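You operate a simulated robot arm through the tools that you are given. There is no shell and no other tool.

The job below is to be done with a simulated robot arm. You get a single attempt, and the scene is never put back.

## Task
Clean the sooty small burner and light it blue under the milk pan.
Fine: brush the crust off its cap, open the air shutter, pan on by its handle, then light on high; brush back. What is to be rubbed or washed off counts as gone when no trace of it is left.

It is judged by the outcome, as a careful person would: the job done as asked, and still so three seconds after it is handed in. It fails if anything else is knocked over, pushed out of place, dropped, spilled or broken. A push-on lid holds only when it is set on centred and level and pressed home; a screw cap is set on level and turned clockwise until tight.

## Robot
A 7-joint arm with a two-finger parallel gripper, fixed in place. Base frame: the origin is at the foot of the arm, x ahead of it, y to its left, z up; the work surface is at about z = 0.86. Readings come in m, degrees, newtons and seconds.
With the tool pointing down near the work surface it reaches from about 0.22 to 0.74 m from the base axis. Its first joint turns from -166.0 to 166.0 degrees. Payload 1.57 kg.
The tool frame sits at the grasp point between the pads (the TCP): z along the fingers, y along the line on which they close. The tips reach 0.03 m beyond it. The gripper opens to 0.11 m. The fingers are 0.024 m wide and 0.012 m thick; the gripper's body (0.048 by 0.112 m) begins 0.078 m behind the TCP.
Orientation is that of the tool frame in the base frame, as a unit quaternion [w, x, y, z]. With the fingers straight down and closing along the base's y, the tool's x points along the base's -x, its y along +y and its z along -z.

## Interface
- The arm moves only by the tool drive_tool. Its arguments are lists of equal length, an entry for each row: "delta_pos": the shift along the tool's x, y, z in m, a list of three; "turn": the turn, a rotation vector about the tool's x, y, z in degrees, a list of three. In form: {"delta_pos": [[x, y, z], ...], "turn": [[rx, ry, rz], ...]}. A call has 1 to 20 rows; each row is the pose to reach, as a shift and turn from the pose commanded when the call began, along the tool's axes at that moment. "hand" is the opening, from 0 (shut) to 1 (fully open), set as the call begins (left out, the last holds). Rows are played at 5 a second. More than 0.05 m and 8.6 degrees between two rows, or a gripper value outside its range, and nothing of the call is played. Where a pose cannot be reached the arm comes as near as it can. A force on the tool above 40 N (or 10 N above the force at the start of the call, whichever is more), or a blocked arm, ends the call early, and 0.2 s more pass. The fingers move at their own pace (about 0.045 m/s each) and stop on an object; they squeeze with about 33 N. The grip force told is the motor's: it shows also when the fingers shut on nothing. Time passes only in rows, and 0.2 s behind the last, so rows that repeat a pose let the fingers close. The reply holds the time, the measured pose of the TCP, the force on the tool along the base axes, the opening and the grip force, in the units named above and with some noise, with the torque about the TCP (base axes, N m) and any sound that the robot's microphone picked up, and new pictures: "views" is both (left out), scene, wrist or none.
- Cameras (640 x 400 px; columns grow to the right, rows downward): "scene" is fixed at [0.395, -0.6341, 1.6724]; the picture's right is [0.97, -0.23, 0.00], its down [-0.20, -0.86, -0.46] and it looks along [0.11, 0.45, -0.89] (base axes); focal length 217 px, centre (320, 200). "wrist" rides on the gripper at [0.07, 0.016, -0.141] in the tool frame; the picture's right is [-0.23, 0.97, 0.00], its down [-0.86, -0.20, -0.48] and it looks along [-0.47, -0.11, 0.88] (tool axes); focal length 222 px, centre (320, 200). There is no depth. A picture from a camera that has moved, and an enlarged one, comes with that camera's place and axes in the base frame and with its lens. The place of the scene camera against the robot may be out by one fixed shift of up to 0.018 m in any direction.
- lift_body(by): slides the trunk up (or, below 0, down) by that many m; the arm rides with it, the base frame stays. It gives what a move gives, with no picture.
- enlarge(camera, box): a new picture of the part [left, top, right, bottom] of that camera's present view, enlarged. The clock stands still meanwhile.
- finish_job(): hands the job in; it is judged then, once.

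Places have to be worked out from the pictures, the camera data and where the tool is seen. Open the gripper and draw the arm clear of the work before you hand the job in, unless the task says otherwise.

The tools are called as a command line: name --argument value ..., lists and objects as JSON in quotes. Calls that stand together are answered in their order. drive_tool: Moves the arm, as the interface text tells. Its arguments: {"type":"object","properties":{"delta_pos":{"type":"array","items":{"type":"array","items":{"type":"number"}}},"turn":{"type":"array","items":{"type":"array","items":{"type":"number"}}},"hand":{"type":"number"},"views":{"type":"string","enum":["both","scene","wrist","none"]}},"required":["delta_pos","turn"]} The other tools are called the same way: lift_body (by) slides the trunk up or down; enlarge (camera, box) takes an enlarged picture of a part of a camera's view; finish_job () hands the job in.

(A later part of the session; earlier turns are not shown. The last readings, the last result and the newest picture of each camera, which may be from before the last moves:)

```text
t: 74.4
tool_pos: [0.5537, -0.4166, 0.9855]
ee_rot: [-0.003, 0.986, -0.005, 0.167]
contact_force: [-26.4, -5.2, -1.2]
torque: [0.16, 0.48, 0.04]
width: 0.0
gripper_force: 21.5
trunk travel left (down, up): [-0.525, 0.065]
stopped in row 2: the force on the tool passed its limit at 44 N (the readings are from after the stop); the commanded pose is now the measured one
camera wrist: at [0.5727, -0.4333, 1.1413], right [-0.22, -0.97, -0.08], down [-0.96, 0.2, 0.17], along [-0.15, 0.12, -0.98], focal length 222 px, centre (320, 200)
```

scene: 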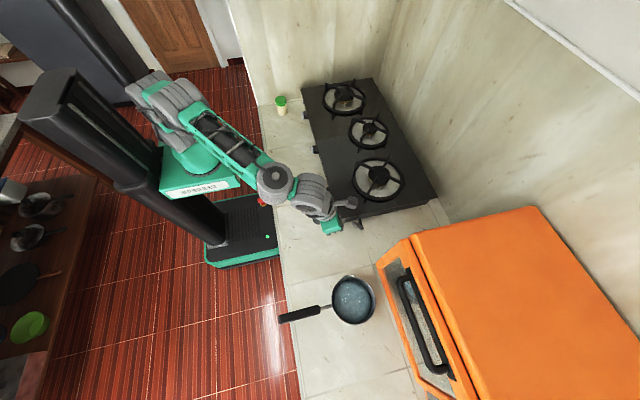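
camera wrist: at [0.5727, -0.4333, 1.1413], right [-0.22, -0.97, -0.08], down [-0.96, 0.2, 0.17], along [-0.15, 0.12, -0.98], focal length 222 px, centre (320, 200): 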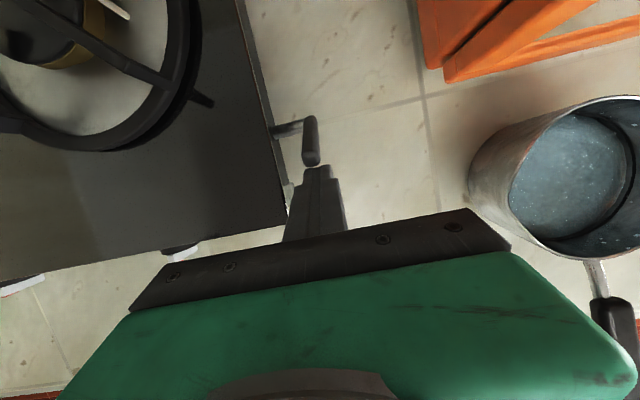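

The push met over 40 N of resistance, which suggests a stop at about 60°. I retreat and inspect the lever and stove.

drive_tool --delta_pos '[[-0.015, 0, -0.005], [-0.035, 0, -0.03], [-0.05, 0, -0.07], [-0.07, 0.0, -0.11]]' --turn '[[0, 0, 0], [0, 0, 0], [0, 0, 0], [0, 0, 0]]' --views "both"

enlarge --camera "scene" --box '[320, 190, 400, 240]'

enlarge --camera "wrist" --box '[200, 20, 400, 200]'

```text
t: 75.4
tool_pos: [0.4551, -0.4149, 1.0692]
ee_rot: [0.0, 0.986, 0.0, 0.169]
contact_force: [0.3, 0.0, -0.1]
torque: [0.0, 0.0, 0.0]
width: 0.0001
gripper_force: 21.4
trunk travel left (down, up): [-0.525, 0.065]
camera wrist: at [0.475, -0.4303, 1.2258], right [-0.21, -0.97, -0.08], down [-0.97, 0.2, 0.17], along [-0.15, 0.11, -0.98], focal length 222 px, centre (320, 200)
```

scene: 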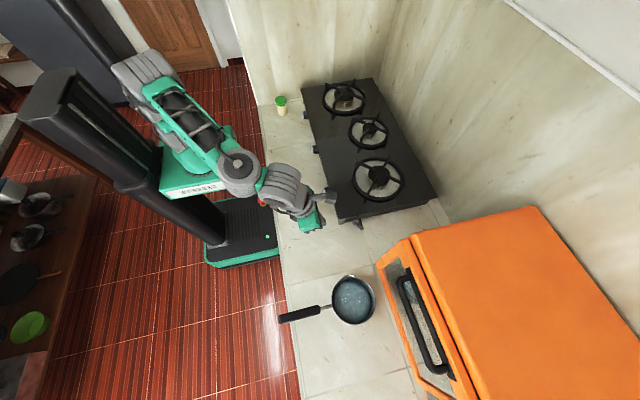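
wrist: 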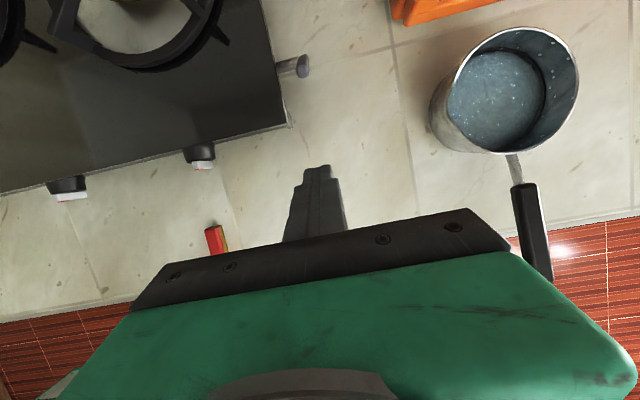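

```text
8.00 times, centred on (360, 215) of scene
camera zoom: at [0.395, -0.6341, 1.6724], right [0.97, -0.23, 0.0], down [-0.2, -0.86, -0.46], along [0.11, 0.45, -0.89], focal length 1739 px, centre (0, 80)
```

zoom: 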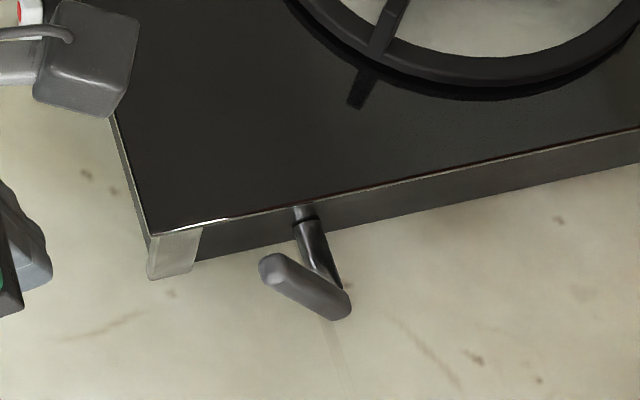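

```text
2.22 times, centred on (300, 110) of wrist
camera zoom: at [0.475, -0.4303, 1.2258], right [-0.21, -0.97, -0.08], down [-0.97, 0.2, 0.17], along [-0.15, 0.11, -0.98], focal length 494 px, centre (364, 400)
```

zoom: 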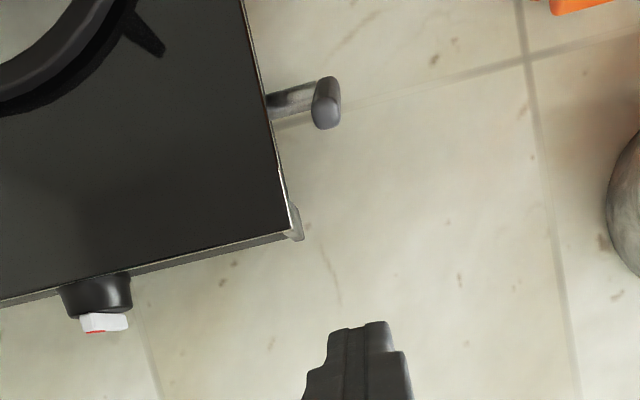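

The lever sits firmly at its ~60° stop and the stove corner hasn't moved: the shutter is open. Next the pan: its grip runs x≈0.28–0.40 at y≈-0.637, z≈0.95. I move above it with the fingers open, keeping the forward pitch for reach.

drive_tool --delta_pos '[[-0.014, 0.037, -0.0033], [-0.028, 0.074, -0.0066], [-0.042, 0.111, -0.01], [-0.056, 0.148, -0.0132], [-0.07, 0.185, -0.0165], [-0.0832, 0.222, -0.0198]]' --turn '[[0, 0, 0], [0, 0, 0], [0, 0, 0], [0, 0, 0], [0, 0, 0], [0, 0, 0]]' --hand 0.6 --views "both"

```text
t: 76.8
tool_pos: [0.3605, -0.5725, 1.0468]
ee_rot: [0.0, 0.986, 0.0, 0.169]
contact_force: [0.7, 0.4, -0.2]
torque: [-0.02, 0.0, 0.01]
width: 0.0659
gripper_force: 0.1
out of reach, approached as far as the arm can: row 4, 5, 6
trunk travel left (down, up): [-0.525, 0.065]
camera wrist: at [0.3806, -0.5885, 1.2032], right [-0.22, -0.97, -0.08], down [-0.97, 0.2, 0.17], along [-0.15, 0.11, -0.98], focal length 222 px, centre (320, 200)
```

scene: 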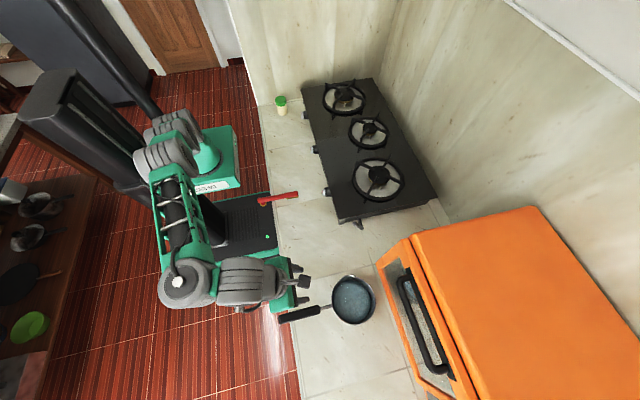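
wrist: 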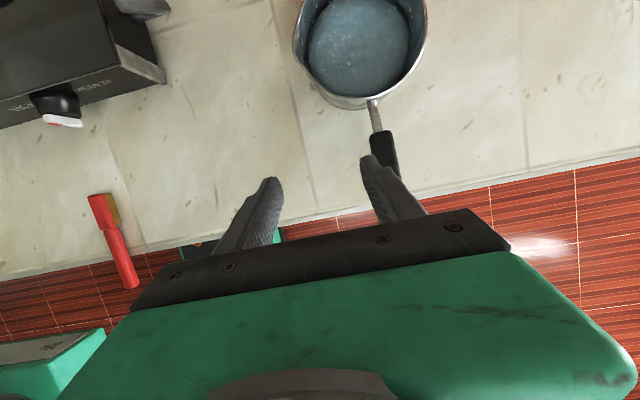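

Out of reach with that pitch this far to the side. I raise the trunk and straighten the tool to vertical while moving over the handle.

lift_body --by 0.06

drive_tool --delta_pos '[[-0.008, 0.005, 0.005], [-0.016, 0.015, 0.018], [-0.025, 0.03, 0.033], [-0.037, 0.047, 0.05], [-0.05, 0.06, 0.065]]' --turn '[[0, -4, 0], [0, -8, 0], [0, -12, 0], [0, -16, 0], [0, -19.5, 0]]' --views "both"

```text
t: 77.8
tool_pos: [0.3624, -0.572, 1.1055]
ee_rot: [-0.001, 0.986, 0.0, 0.169]
contact_force: [0.7, 0.6, 0.3]
torque: [0.02, -0.03, 0.03]
width: 0.0656
gripper_force: 0.0
trunk travel left (down, up): [-0.585, 0.005]
```

```text
t: 79.0
tool_pos: [0.3346, -0.6242, 1.0283]
ee_rot: [0.0, 1.0, 0.001, -0.001]
contact_force: [0.0, -0.1, -0.1]
torque: [0.02, 0.05, -0.01]
width: 0.0661
gripper_force: 0.1
out of reach, approached as far as the arm can: row 1, 2, 3, 4, 5
trunk travel left (down, up): [-0.585, 0.005]
camera wrist: at [0.4063, -0.6397, 1.1697], right [-0.23, -0.97, 0.0], down [-0.85, 0.2, 0.48], along [-0.47, 0.11, -0.88], focal length 222 px, centre (320, 200)
```

scene: 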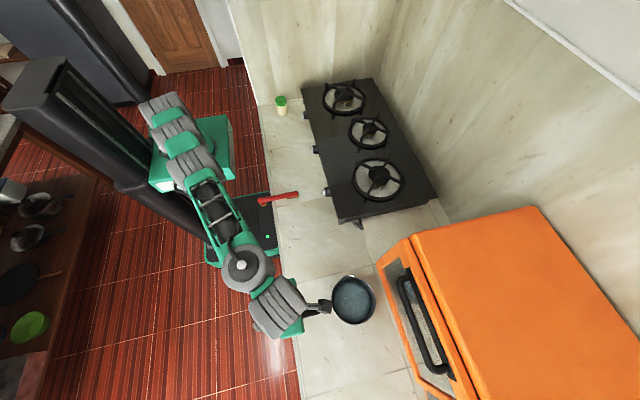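
wrist: 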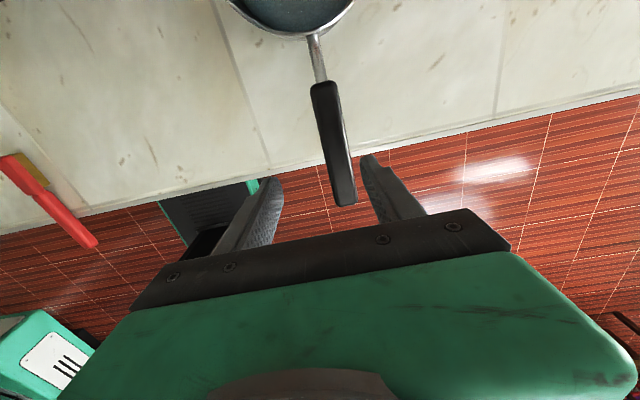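

I'm nearly over the handle: it runs at y≈-0.641, from x≈0.286 to 0.398. I open wider, then descend while shifting onto it.

drive_tool --delta_pos '[[0, 0, 0], [0, 0.004, 0.012], [0.003, 0.008, 0.025], [0.006, 0.012, 0.038], [0.01, 0.016, 0.05]]' --turn '[[0, 0, 0], [0, 0, 0.5], [0, 0, 1], [0, 0, 1.5], [0, 0, 2]]' --hand 0.9 --views "both"

enlarge --camera "wrist" --box '[200, 0, 440, 220]'

enlarge --camera "scene" --box '[260, 260, 400, 350]'

```text
t: 80.2
tool_pos: [0.3393, -0.6293, 0.9768]
ee_rot: [-0.001, 1.0, -0.017, 0.0]
contact_force: [0.8, -0.2, -0.2]
torque: [-0.03, 0.01, 0.02]
width: 0.0989
gripper_force: 0.0
out of reach, approached as far as the arm can: row 3, 4, 5
trunk travel left (down, up): [-0.585, 0.005]
camera wrist: at [0.4081, -0.6477, 1.1181], right [-0.26, -0.97, 0.0], down [-0.85, 0.23, 0.48], along [-0.46, 0.13, -0.88], focal length 222 px, centre (320, 200)
```

scene: 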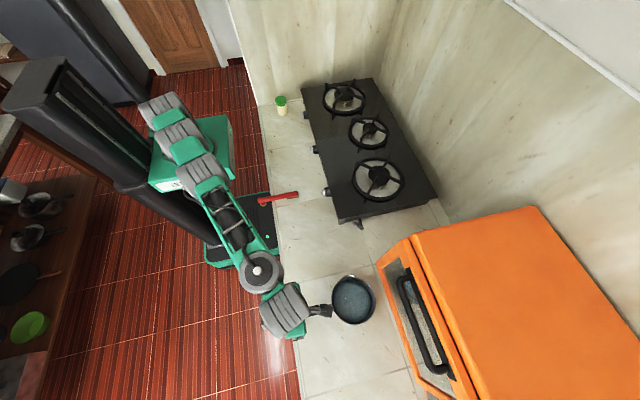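
wrist: 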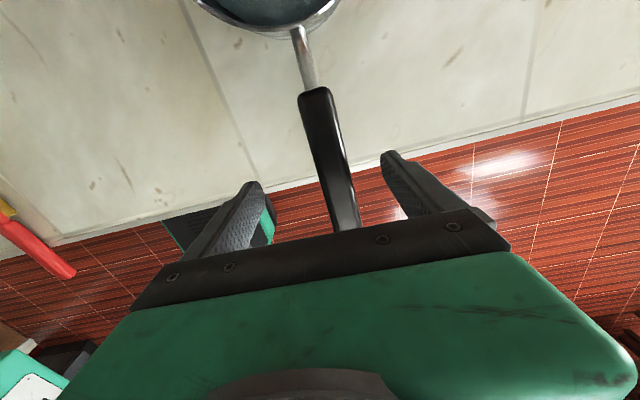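

```text
1.82 times, centred on (320, 110) of wrist
camera zoom: at [0.4081, -0.6477, 1.1181], right [-0.26, -0.97, 0.0], down [-0.85, 0.23, 0.48], along [-0.46, 0.13, -0.88], focal length 404 px, centre (320, 364)
```

zoom: 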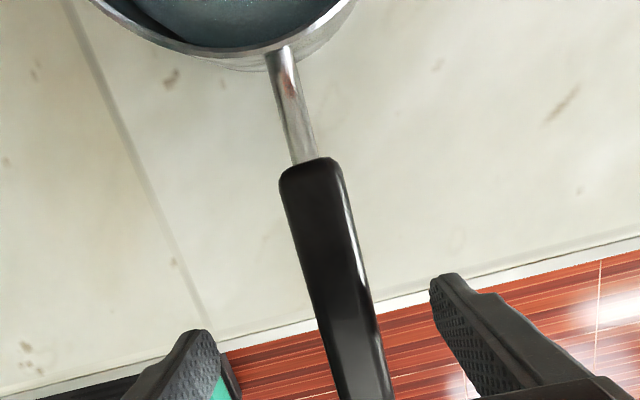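

```text
4.44 times, centred on (330, 305) of scene
camera zoom: at [0.395, -0.6341, 1.6724], right [0.97, -0.23, 0.0], down [-0.2, -0.86, -0.46], along [0.11, 0.45, -0.89], focal length 966 px, centre (276, -267)
```

zoom: 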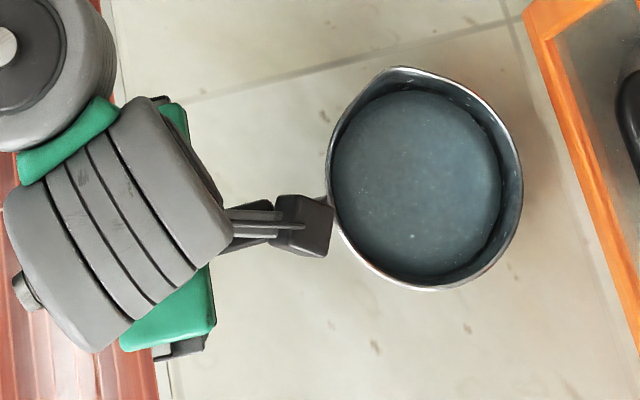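

The handle passes through y≈-0.640 here. I lower to handle height and centre on it as far as reach allows.

drive_tool --delta_pos '[[-0.004, 0.003, 0.008], [-0.006, 0.007, 0.016], [-0.008, 0.0105, 0.0235]]' --turn '[[0, 0, 0.2], [0, 0, 0.5], [0, 0, 0.7]]' --views "both"

enlarge --camera "wrist" --box '[200, 20, 440, 240]'

```text
t: 81.0
tool_pos: [0.3277, -0.6339, 0.952]
ee_rot: [-0.001, 1.0, -0.024, -0.001]
contact_force: [0.1, 0.2, -0.3]
torque: [0.04, 0.06, 0.01]
width: 0.0989
gripper_force: 0.1
out of reach, approached as far as the arm can: row 3
trunk travel left (down, up): [-0.585, 0.005]
camera wrist: at [0.3976, -0.6532, 1.0936], right [-0.27, -0.96, 0.0], down [-0.84, 0.24, 0.48], along [-0.46, 0.13, -0.88], focal length 222 px, centre (320, 200)
```

scene: 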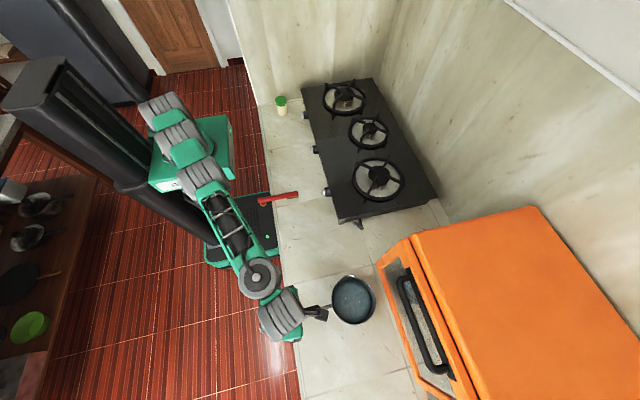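
wrist: 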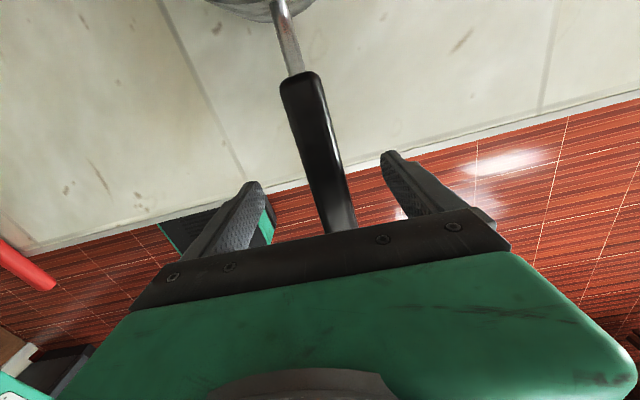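

```text
1.82 times, centred on (320, 130) of wrist
camera zoom: at [0.3976, -0.6532, 1.0936], right [-0.27, -0.96, 0.0], down [-0.84, 0.24, 0.48], along [-0.46, 0.13, -0.88], focal length 404 px, centre (320, 327)
```

zoom: 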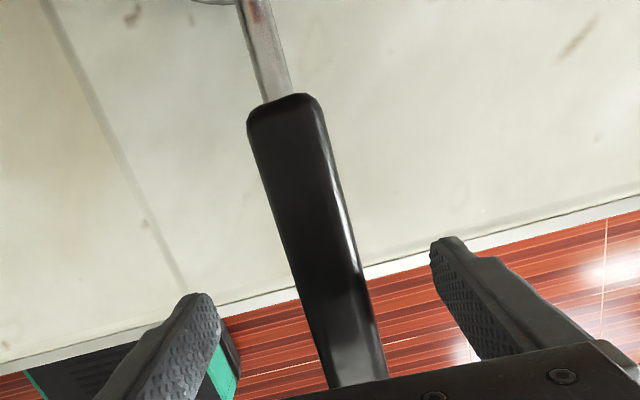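

The handle lies between the open fingers at TCP height. I close the gripper on it.

drive_tool --delta_pos '[[0, 0, 0], [0, 0, 0], [0, 0, 0], [0, 0, 0], [0, 0, 0], [0, 0, 0], [0, 0, 0]]' --turn '[[0, 0, 0], [0, 0, 0], [0, 0, 0], [0, 0, 0], [0, 0, 0], [0, 0, 0], [0, 0, 0]]' --hand 0 --views "both"

```text
t: 82.6
tool_pos: [0.3284, -0.6331, 0.954]
ee_rot: [-0.001, 1.0, -0.024, 0.0]
contact_force: [-0.9, 2.5, 1.1]
torque: [0.03, -0.2, 0.52]
width: 0.0257
gripper_force: 33.1
trunk travel left (down, up): [-0.585, 0.005]
camera wrist: at [0.3978, -0.6526, 1.0941], right [-0.27, -0.96, 0.0], down [-0.84, 0.24, 0.48], along [-0.46, 0.13, -0.88], focal length 222 px, centre (320, 200)
```

scene: 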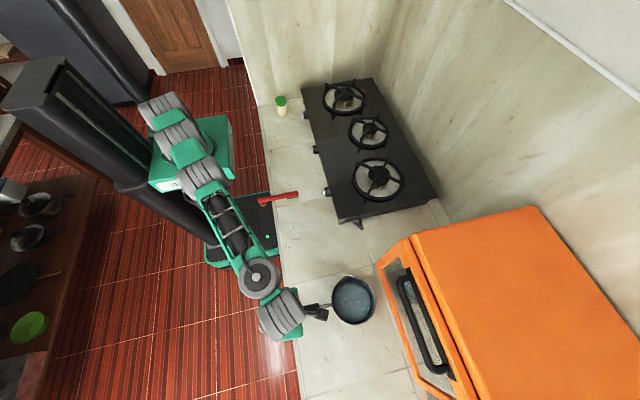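
wrist: 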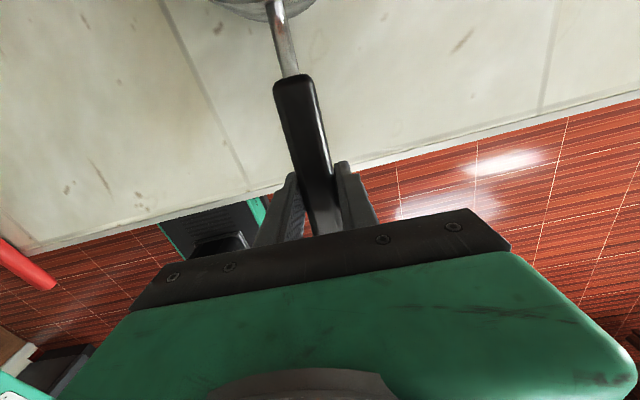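

Gripped at 25.7 mm. I test-lift by 2 cm to see the pan's weight and whether it droops.

drive_tool --delta_pos '[[0, 0, -0.007], [0, -0.002, -0.014], [0, -0.004, -0.02]]' --turn '[[0, 0, 0], [0, 0, 0], [0, 0, 0]]' --views "both"

enlarge --camera "scene" --box '[260, 260, 400, 350]'

```text
t: 83.4
tool_pos: [0.3275, -0.6296, 0.973]
ee_rot: [-0.001, 1.0, -0.025, -0.001]
contact_force: [-0.5, -0.4, -4.9]
torque: [0.09, 0.66, 0.03]
width: 0.0258
gripper_force: 33.2
trunk travel left (down, up): [-0.585, 0.005]
camera wrist: at [0.3969, -0.6481, 1.1144], right [-0.27, -0.96, 0.0], down [-0.84, 0.24, 0.48], along [-0.46, 0.13, -0.88], focal length 222 px, centre (320, 200)
```

scene: 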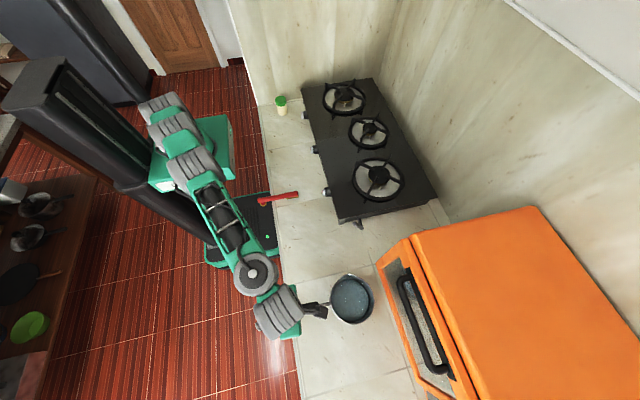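
wrist: 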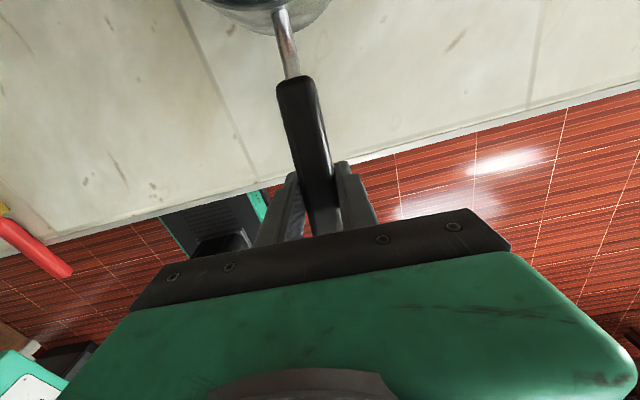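

```text
4.44 times, centred on (330, 305) of scene
camera zoom: at [0.395, -0.6341, 1.6724], right [0.97, -0.23, 0.0], down [-0.2, -0.86, -0.46], along [0.11, 0.45, -0.89], focal length 966 px, centre (276, -267)
```

zoom: 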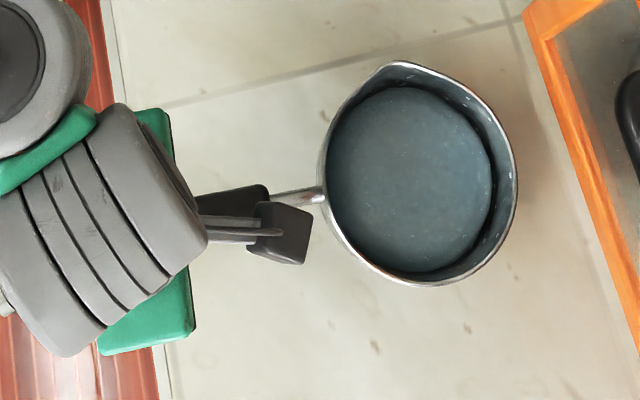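

About 5 N and 0.66 N·m: it appears to hold level. I lift further and move toward the stove a bit, checking again.

drive_tool --delta_pos '[[0, -0.02, -0.02], [0, -0.04, -0.04], [0.01, -0.065, -0.06]]' --turn '[[0, 0, 0], [0, 0, 0], [0, 0, 0]]' --views "both"

enlarge --camera "scene" --box '[260, 240, 400, 330]'

```text
t: 84.2
tool_pos: [0.3414, -0.5632, 1.0321]
ee_rot: [-0.001, 1.0, -0.023, -0.001]
contact_force: [-0.2, 0.2, -4.7]
torque: [0.19, 0.42, 0.21]
width: 0.0259
gripper_force: 33.2
trunk travel left (down, up): [-0.585, 0.005]
camera wrist: at [0.4114, -0.5824, 1.1728], right [-0.27, -0.96, 0.0], down [-0.84, 0.24, 0.48], along [-0.46, 0.13, -0.88], focal length 222 px, centre (320, 200)
```

scene: 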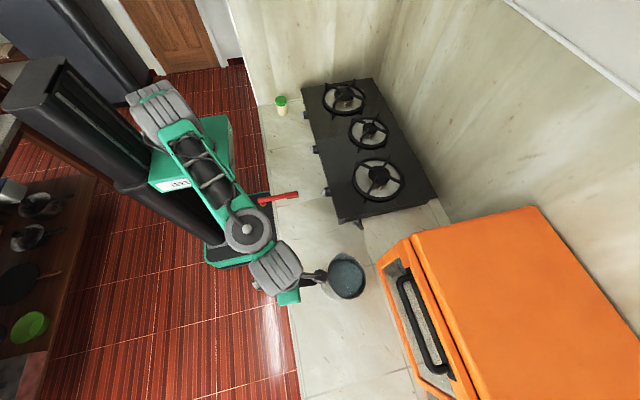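
wrist: 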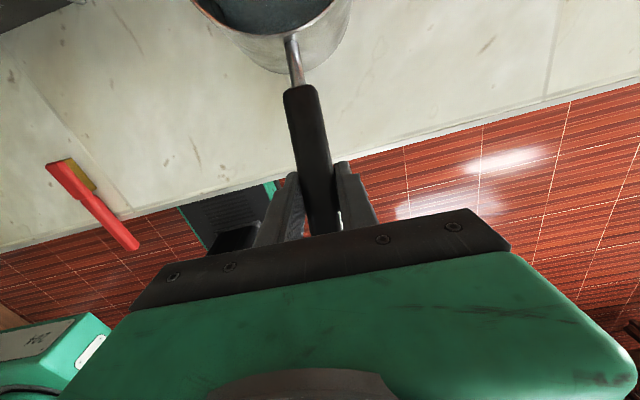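

```text
4.44 times, centred on (330, 285) of scene
camera zoom: at [0.395, -0.6341, 1.6724], right [0.97, -0.23, 0.0], down [-0.2, -0.86, -0.46], along [0.11, 0.45, -0.89], focal length 966 px, centre (276, -178)
```

zoom: 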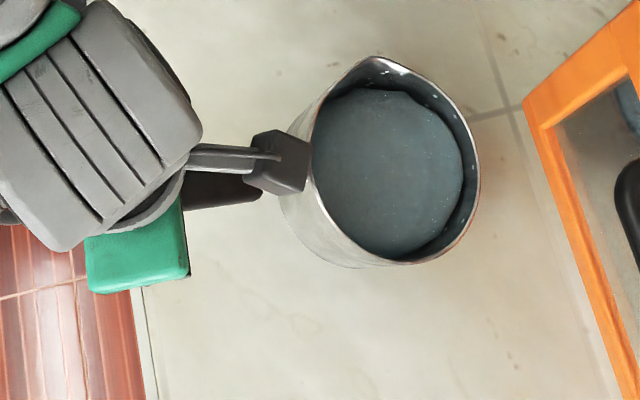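

The pan tips somewhat front-down in the grip. I look closely to see how much, and whether there's anything in it.

enlarge --camera "scene" --box '[310, 245, 380, 310]'

enlarge --camera "wrist" --box '[180, 0, 380, 120]'

```text
6.15 times, centred on (345, 278) of scene
camera zoom: at [0.395, -0.6341, 1.6724], right [0.97, -0.23, 0.0], down [-0.2, -0.86, -0.46], along [0.11, 0.45, -0.89], focal length 1338 px, centre (166, -277)
```

zoom: 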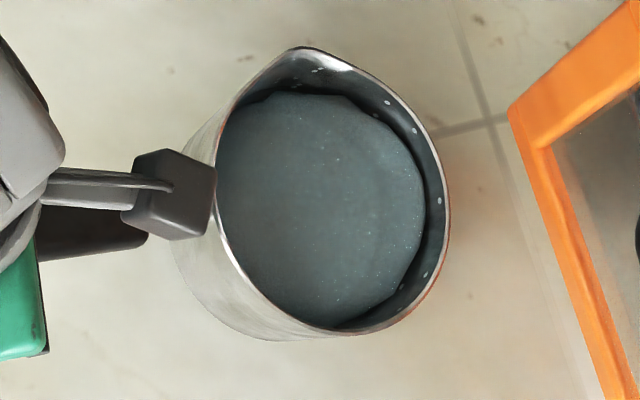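

```text
3.20 times, centred on (280, 60) of wrist
camera zoom: at [0.4114, -0.5824, 1.1728], right [-0.27, -0.96, 0.0], down [-0.84, 0.24, 0.48], along [-0.46, 0.13, -0.88], focal length 711 px, centre (448, 648)
```

zoom: 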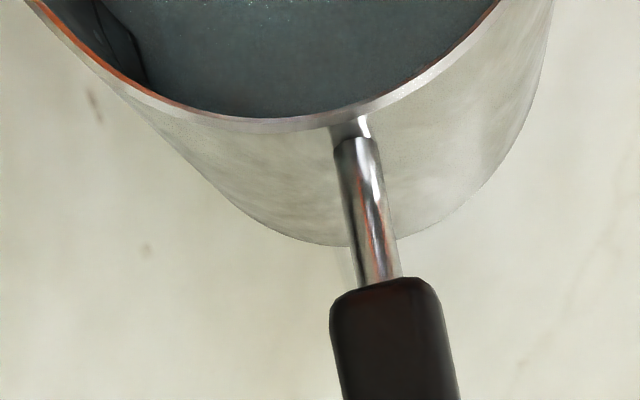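

The pan is empty (that's its enamel bottom) and drooped about 20° since I hold it far from its centre of mass. I set it down here, closer in, and will regrip nearer the pan.

drive_tool --delta_pos '[[0, -0.006, 0.013], [0, -0.012, 0.026], [0, -0.018, 0.039], [0, -0.018, 0.052], [0, -0.018, 0.065], [0, -0.018, 0.078]]' --turn '[[0, 0, 0], [0, 0, 0], [0, 0, 0], [0, 0, 0], [0, 0, 0], [0, 0, 0]]' --views "both"

enlarge --camera "scene" --box '[270, 240, 410, 330]'

```text
t: 85.6
tool_pos: [0.3404, -0.5468, 0.9574]
ee_rot: [-0.001, 1.0, -0.024, -0.001]
contact_force: [-5.2, 1.6, 2.2]
torque: [-0.09, -0.68, 0.14]
width: 0.0254
gripper_force: 33.1
trunk travel left (down, up): [-0.585, 0.005]
camera wrist: at [0.4104, -0.5663, 1.0968], right [-0.27, -0.96, 0.0], down [-0.84, 0.24, 0.48], along [-0.46, 0.13, -0.88], focal length 222 px, centre (320, 200)
```

scene: 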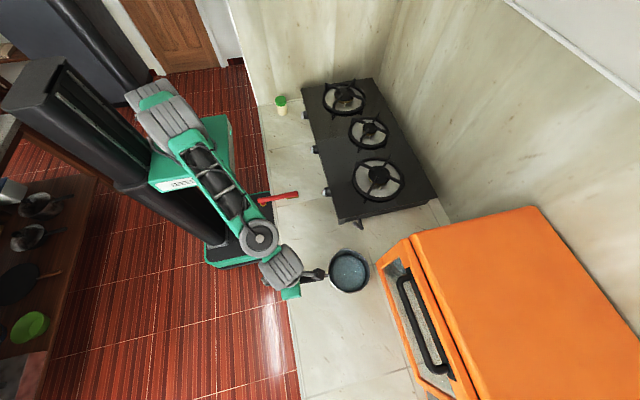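
wrist: 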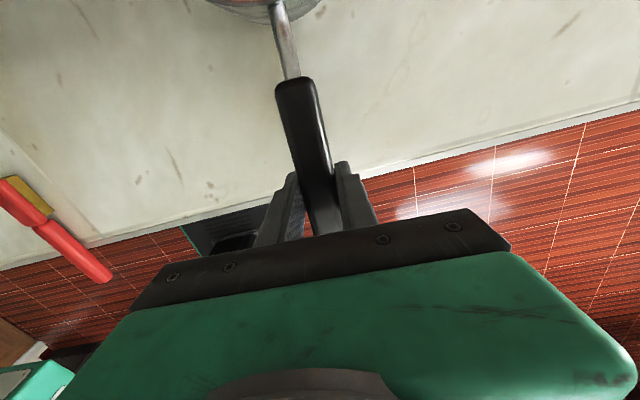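

```text
4.44 times, centred on (340, 285) of scene
camera zoom: at [0.395, -0.6341, 1.6724], right [0.97, -0.23, 0.0], down [-0.2, -0.86, -0.46], along [0.11, 0.45, -0.89], focal length 966 px, centre (231, -178)
```

zoom: 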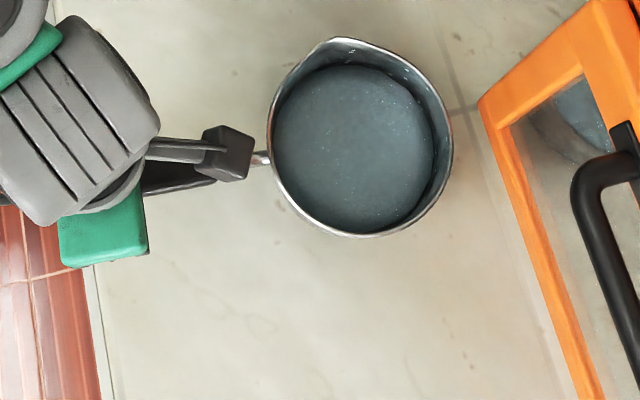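

The pan is back down nearly flat. I release it and let it settle.

drive_tool --delta_pos '[[0, 0, 0.001], [0, 0, 0.001], [0, 0, 0.001], [0, 0, 0.001]]' --turn '[[0, 0, 0], [0, 0, 0], [0, 0, 0], [0, 0, 0]]' --hand 0.6 --views "both"

enlarge --camera "wrist" --box '[200, 0, 440, 240]'

enlarge --camera "scene" --box '[270, 240, 410, 330]'

```text
t: 86.6
tool_pos: [0.3417, -0.5474, 0.9548]
ee_rot: [-0.002, 1.0, -0.022, -0.001]
contact_force: [1.0, 0.2, 0.7]
torque: [0.03, -0.02, -0.01]
width: 0.066
gripper_force: 0.0
trunk travel left (down, up): [-0.585, 0.005]
camera wrist: at [0.4112, -0.566, 1.0963], right [-0.27, -0.96, 0.0], down [-0.84, 0.24, 0.48], along [-0.46, 0.13, -0.88], focal length 222 px, centre (320, 200)
```

scene: 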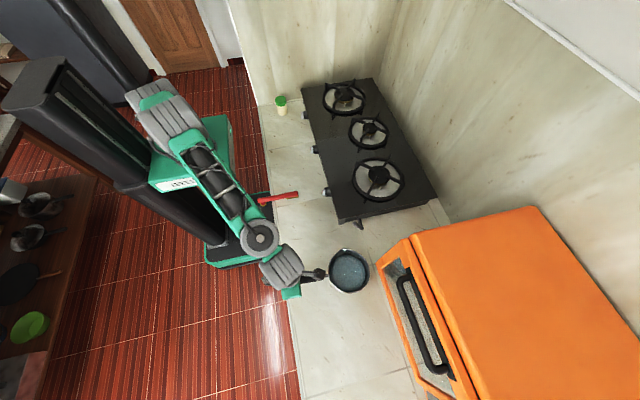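
wrist: 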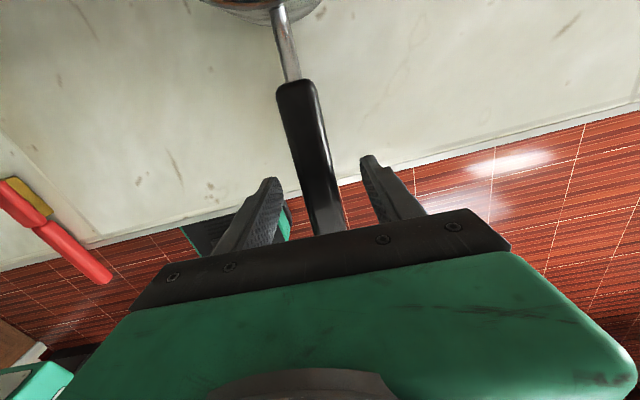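

```text
1.67 times, centred on (320, 120) of wrist
camera zoom: at [0.4112, -0.566, 1.0963], right [-0.27, -0.96, 0.0], down [-0.84, 0.24, 0.48], along [-0.46, 0.13, -0.88], focal length 370 px, centre (320, 333)
```

zoom: 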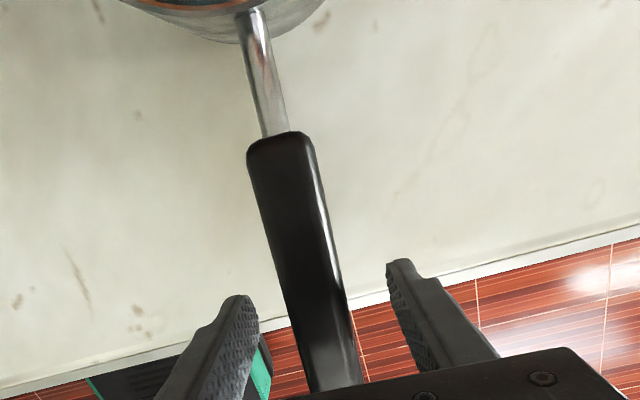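

```text
4.44 times, centred on (340, 285) of scene
camera zoom: at [0.395, -0.6341, 1.6724], right [0.97, -0.23, 0.0], down [-0.2, -0.86, -0.46], along [0.11, 0.45, -0.89], focal length 966 px, centre (231, -178)
```

zoom: 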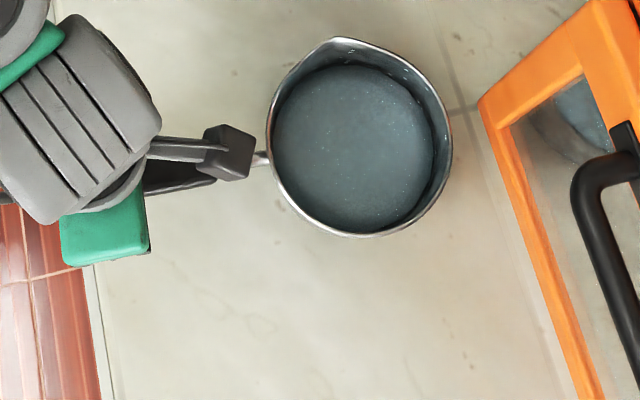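

The pan sits flat; its grip starts at about x=0.412. I slide the open fingers forward along the handle to x≈0.398.

drive_tool --delta_pos '[[0.014, 0.001, -0.002], [0.028, 0.002, -0.002], [0.042, 0.0025, -0.002], [0.056, 0.003, -0.002]]' --turn '[[0, 0, 0], [0, 0, 0], [0, 0, 0], [0, 0, 0]]' --views "wrist"

enlarge --camera "wrist" --box '[200, 60, 440, 260]'

```text
t: 87.6
tool_pos: [0.3981, -0.5507, 0.9573]
ee_rot: [-0.001, 1.0, -0.024, -0.001]
contact_force: [-0.5, 0.3, -0.2]
torque: [0.03, 0.02, -0.03]
width: 0.0658
gripper_force: 0.0
trunk travel left (down, up): [-0.585, 0.005]
camera wrist: at [0.4673, -0.5701, 1.0987], right [-0.27, -0.96, 0.0], down [-0.84, 0.24, 0.48], along [-0.46, 0.13, -0.88], focal length 222 px, centre (320, 200)
```

wrist: 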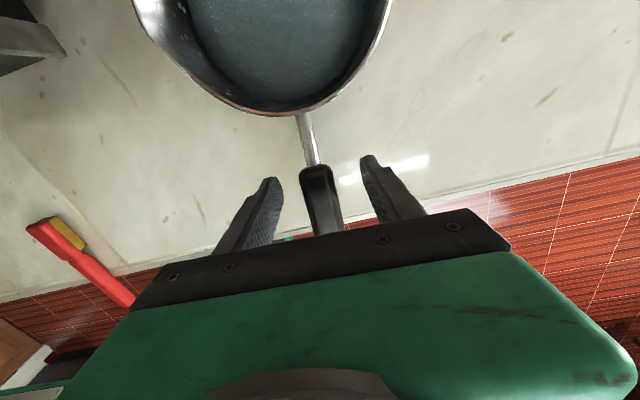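

```text
2.00 times, centred on (320, 160) of wrist
camera zoom: at [0.4673, -0.5701, 1.0987], right [-0.27, -0.96, 0.0], down [-0.84, 0.24, 0.48], along [-0.46, 0.13, -0.88], focal length 444 px, centre (320, 280)
```

zoom: 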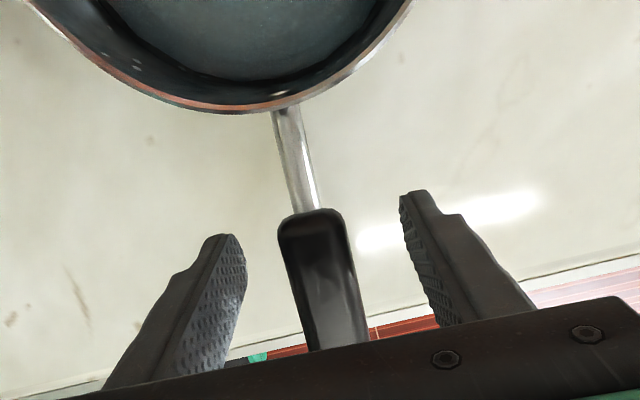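

The grip's front end is just ahead of the fingers. I close here.

drive_tool --delta_pos '[[0, 0, 0.004], [0, 0, 0.004], [0, 0, 0.004], [0, 0, 0.004], [0, 0, 0.004]]' --turn '[[0, 0, 0], [0, 0, 0], [0, 0, 0], [0, 0, 0], [0, 0, 0]]' --hand 0 --views "none"

drive_tool --delta_pos '[[0, 0, -0.01], [0, -0.005, -0.025], [0, -0.02, -0.05], [0, -0.035, -0.08]]' --turn '[[0, 0, 0], [0, 0, 0], [0, 0, 0], [0, 0, 0]]' --views "both"

enlarge --camera "scene" --box '[270, 220, 410, 310]'

```text
t: 88.8
tool_pos: [0.3952, -0.5495, 0.9536]
ee_rot: [-0.001, 1.0, -0.024, -0.001]
contact_force: [-1.3, 0.6, 0.8]
torque: [0.0, 0.03, 0.23]
width: 0.0261
gripper_force: 32.6
trunk travel left (down, up): [-0.585, 0.005]
```

```text
t: 89.8
tool_pos: [0.3992, -0.5143, 1.0307]
ee_rot: [-0.001, 1.0, -0.023, -0.001]
contact_force: [-0.4, 0.7, -9.6]
torque: [0.05, 0.9, 0.02]
width: 0.0254
gripper_force: 32.7
trunk travel left (down, up): [-0.585, 0.005]
camera wrist: at [0.469, -0.5337, 1.1722], right [-0.27, -0.96, 0.0], down [-0.84, 0.24, 0.48], along [-0.46, 0.13, -0.88], focal length 222 px, centre (320, 200)
```

scene: 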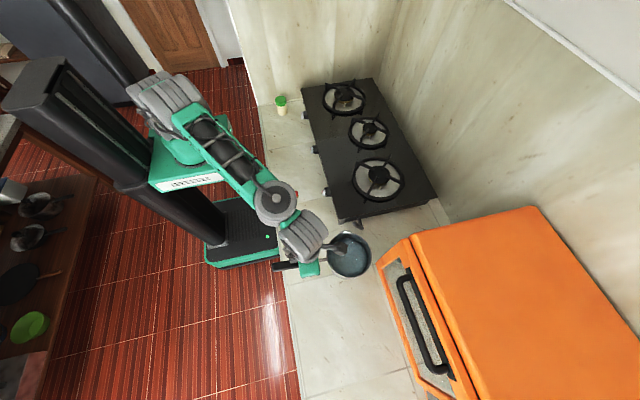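
wrist: 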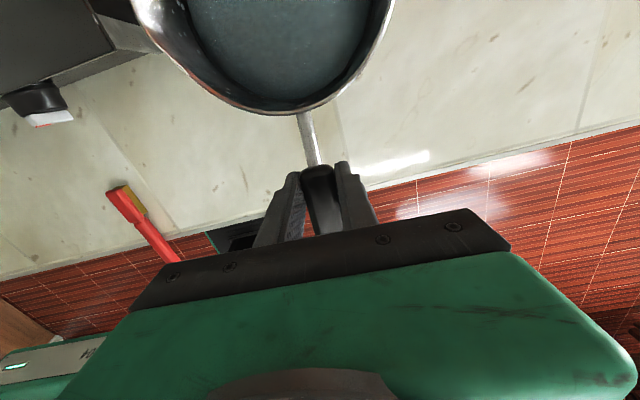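

```text
4.44 times, centred on (340, 265) of scene
camera zoom: at [0.395, -0.6341, 1.6724], right [0.97, -0.23, 0.0], down [-0.2, -0.86, -0.46], along [0.11, 0.45, -0.89], focal length 966 px, centre (231, -89)
```

zoom: 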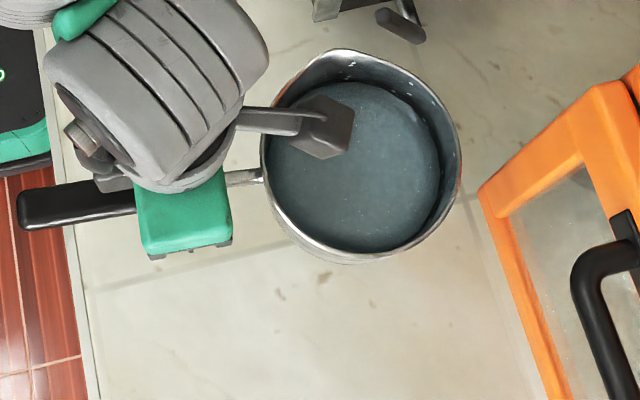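

The pan hangs level (about 9.6 N, 0.9 N·m), with its centre about 12 cm ahead of the TCP. I raise it slowly above trivet height.

drive_tool --delta_pos '[[0, 0, -0.02], [0, 0, -0.045], [0, 0, -0.07], [0, -0.005, -0.095], [0, -0.012, -0.12], [0, -0.02, -0.14]]' --turn '[[0, 0, 0], [0, 0, 0], [0, 0, 0], [0, 0, 0], [0, 0, 0], [0, 0, 0]]' --views "scene"

```text
t: 91.2
tool_pos: [0.4001, -0.4957, 1.1742]
ee_rot: [-0.001, 1.0, -0.023, -0.001]
contact_force: [0.1, 0.4, -7.2]
torque: [0.05, 0.84, 0.02]
width: 0.0257
gripper_force: 33.1
trunk travel left (down, up): [-0.585, 0.005]
```

scene: 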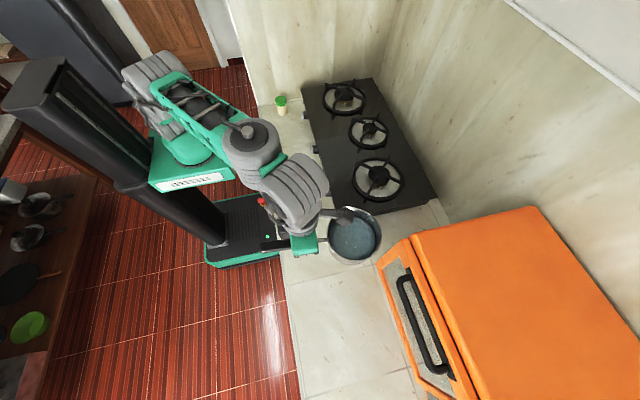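

Level and high enough. I carry it slowly across toward the small burner.

drive_tool --delta_pos '[[0.006, -0.0135, 0], [0.018, -0.0405, 0], [0.03, -0.0675, 0], [0.042, -0.0945, 0], [0.054, -0.1215, 0], [0.066, -0.1485, 0], [0.078, -0.1755, 0], [0.09, -0.2025, 0], [0.102, -0.2295, 0], [0.114, -0.2565, 0], [0.126, -0.2835, 0], [0.138, -0.3105, 0], [0.15, -0.3375, 0], [0.162, -0.3645, 0], [0.174, -0.3915, 0], [0.1816, -0.4048, 0]]' --turn '[[0, 0, 0], [0, 0, -0.2], [0, 0, -0.4], [0, 0, -0.6], [0, 0, -0.8], [0, 0, -1], [0, 0, -1.2], [0, 0, -1.4], [0, 0, -1.6], [0, 0, -1.8], [0, 0, -2], [0, 0, -2.2], [0, 0, -2.4], [0, 0, -2.5], [0, 0, -2.6], [0, 0, -2.64]]' --views "both"

enlarge --camera "scene" --box '[300, 80, 440, 170]'

```text
t: 94.6
tool_pos: [0.6002, -0.0989, 1.1719]
ee_rot: [-0.001, 1.0, -0.001, -0.001]
contact_force: [-1.7, 0.0, -8.1]
torque: [-0.01, 0.84, -0.01]
width: 0.0259
gripper_force: 33.1
trunk travel left (down, up): [-0.585, 0.005]
camera wrist: at [0.6713, -0.116, 1.3134], right [-0.23, -0.97, 0.0], down [-0.85, 0.2, 0.48], along [-0.47, 0.11, -0.88], focal length 222 px, centre (320, 200)
```

scene: 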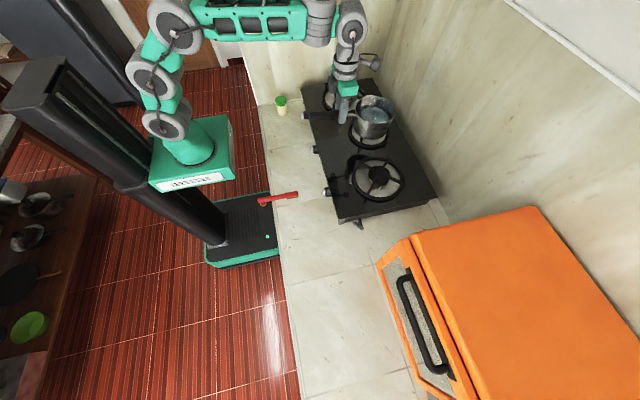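
wrist: 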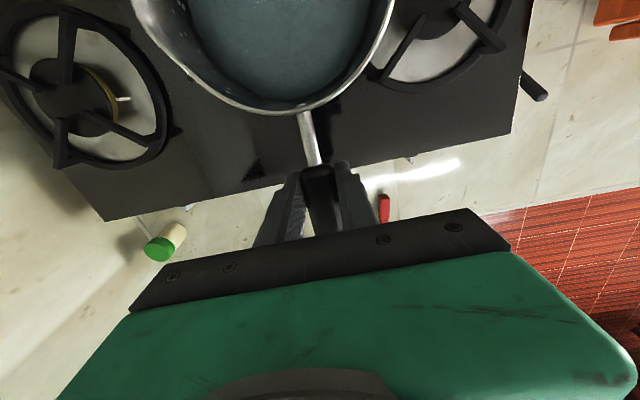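

```text
4.44 times, centred on (370, 125) of scene
camera zoom: at [0.395, -0.6341, 1.6724], right [0.97, -0.23, 0.0], down [-0.2, -0.86, -0.46], along [0.11, 0.45, -0.89], focal length 966 px, centre (98, 533)
```

zoom: 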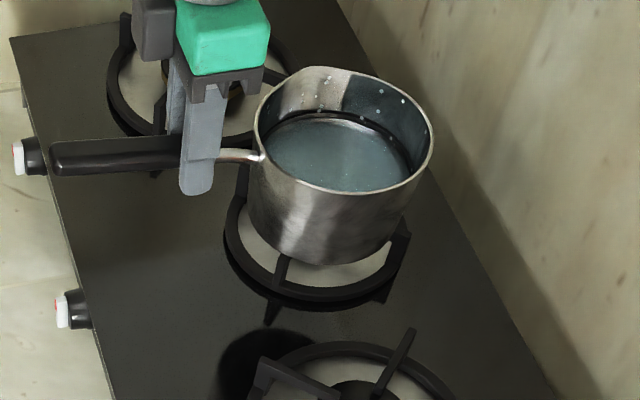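

The pan is level and does hold some liquid, so I keep it level and slow. Its centre is at TCP + (0.119, -0.002); I move it over the burner centre (0.767, -0.0245).

drive_tool --delta_pos '[[0.006, -0.0095, 0], [0.018, -0.0285, 0], [0.03, -0.048, 0], [0.04, -0.064, 0], [0.0478, -0.0764, 0], [0.0478, -0.0764, 0.01]]' --turn '[[0, 0, 0], [0, 0, 0], [0, 0, 0], [0, 0, 0], [0, 0, 0], [0, 0, 0]]' --views "both"

enlarge --camera "scene" --box '[300, 80, 440, 170]'

enlarge --camera "wrist" --box '[80, 0, 480, 200]'

```text
t: 96.0
tool_pos: [0.6498, -0.023, 1.162]
ee_rot: [-0.001, 1.0, -0.001, -0.001]
contact_force: [-0.1, 0.2, -7.5]
torque: [-0.02, 0.85, 0.02]
width: 0.0257
gripper_force: 33.4
trunk travel left (down, up): [-0.585, 0.005]
camera wrist: at [0.7203, -0.0397, 1.3032], right [-0.23, -0.97, 0.0], down [-0.85, 0.2, 0.48], along [-0.47, 0.11, -0.88], focal length 222 px, centre (320, 200)
```

scene: 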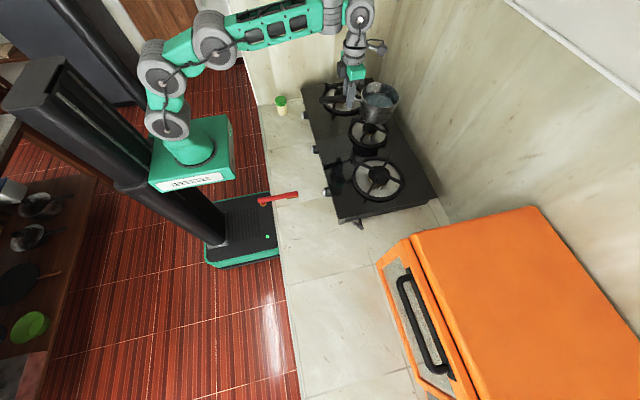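
wrist: 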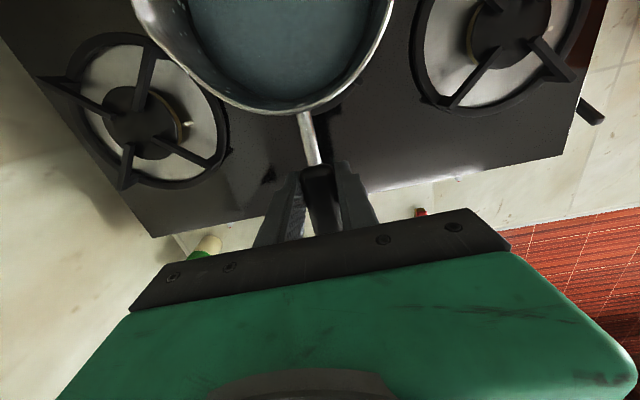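

```text
4.44 times, centred on (370, 125) of scene
camera zoom: at [0.395, -0.6341, 1.6724], right [0.97, -0.23, 0.0], down [-0.2, -0.86, -0.46], along [0.11, 0.45, -0.89], focal length 966 px, centre (98, 533)
```

zoom: 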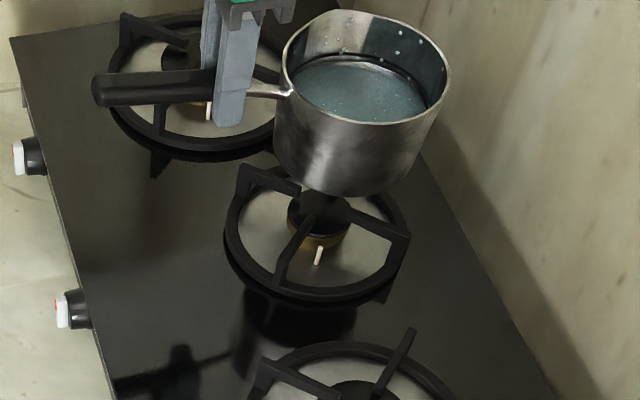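

```text
1.60 times, centred on (280, 100) of wrist
camera zoom: at [0.7203, -0.0397, 1.3032], right [-0.23, -0.97, 0.0], down [-0.85, 0.2, 0.48], along [-0.47, 0.11, -0.88], focal length 355 px, centre (384, 360)
```

zoom: 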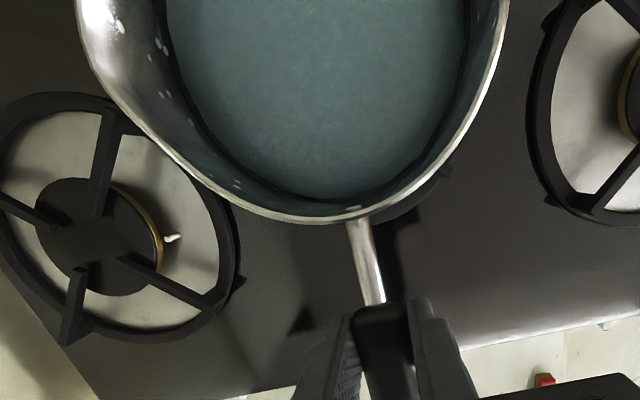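

Aligned over the burner, level. I lower it slowly toward the trivet.

drive_tool --delta_pos '[[0, 0, 0.01], [0, 0, 0.022], [0, 0, 0.034], [0, 0, 0.045]]' --turn '[[0, 0, 0], [0, 0, 0], [0, 0, 0], [0, 0, 0]]' --views "none"

enlarge --camera "scene" --box '[300, 80, 440, 170]'

```text
t: 97.0
tool_pos: [0.6512, -0.0231, 1.1181]
ee_rot: [0.001, 1.0, -0.001, 0.0]
contact_force: [0.6, 0.5, -8.2]
torque: [-0.02, 0.83, 0.02]
width: 0.0257
gripper_force: 33.1
trunk travel left (down, up): [-0.585, 0.005]
```

```text
4.44 times, centred on (370, 125) of scene
camera zoom: at [0.395, -0.6341, 1.6724], right [0.97, -0.23, 0.0], down [-0.2, -0.86, -0.46], along [0.11, 0.45, -0.89], focal length 966 px, centre (98, 533)
```

zoom: 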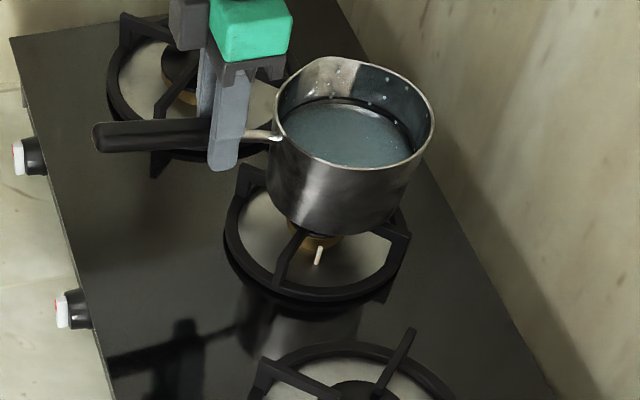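

Still a centimetre above the bars. I zoom in to judge the pan's centring over the trivet.

enlarge --camera "scene" --box '[335, 90, 405, 155]'

drive_tool --delta_pos '[[0, 0, 0.001]]' --turn '[[0, 0, 0]]' --views "wrist"

```text
6.15 times, centred on (370, 122) of scene
camera zoom: at [0.395, -0.6341, 1.6724], right [0.97, -0.23, 0.0], down [-0.2, -0.86, -0.46], along [0.11, 0.45, -0.89], focal length 1338 px, centre (12, 677)
```

zoom: 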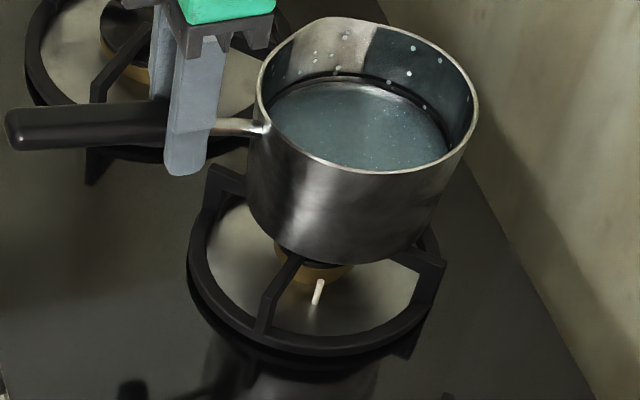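

```text
t: 97.4
tool_pos: [0.6497, -0.0235, 1.1168]
ee_rot: [-0.001, 1.0, -0.001, 0.0]
contact_force: [0.0, -0.6, -7.8]
torque: [0.01, 0.86, -0.04]
width: 0.0257
gripper_force: 32.7
trunk travel left (down, up): [-0.585, 0.005]
camera wrist: at [0.7202, -0.0395, 1.2576], right [-0.23, -0.97, 0.0], down [-0.85, 0.2, 0.48], along [-0.47, 0.11, -0.88], focal length 222 px, centre (320, 200)
```

wrist: 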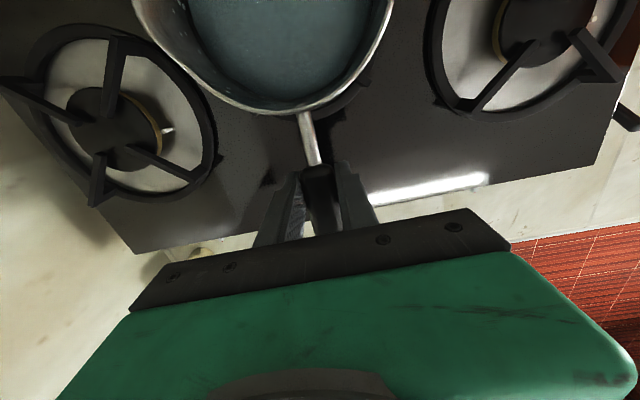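

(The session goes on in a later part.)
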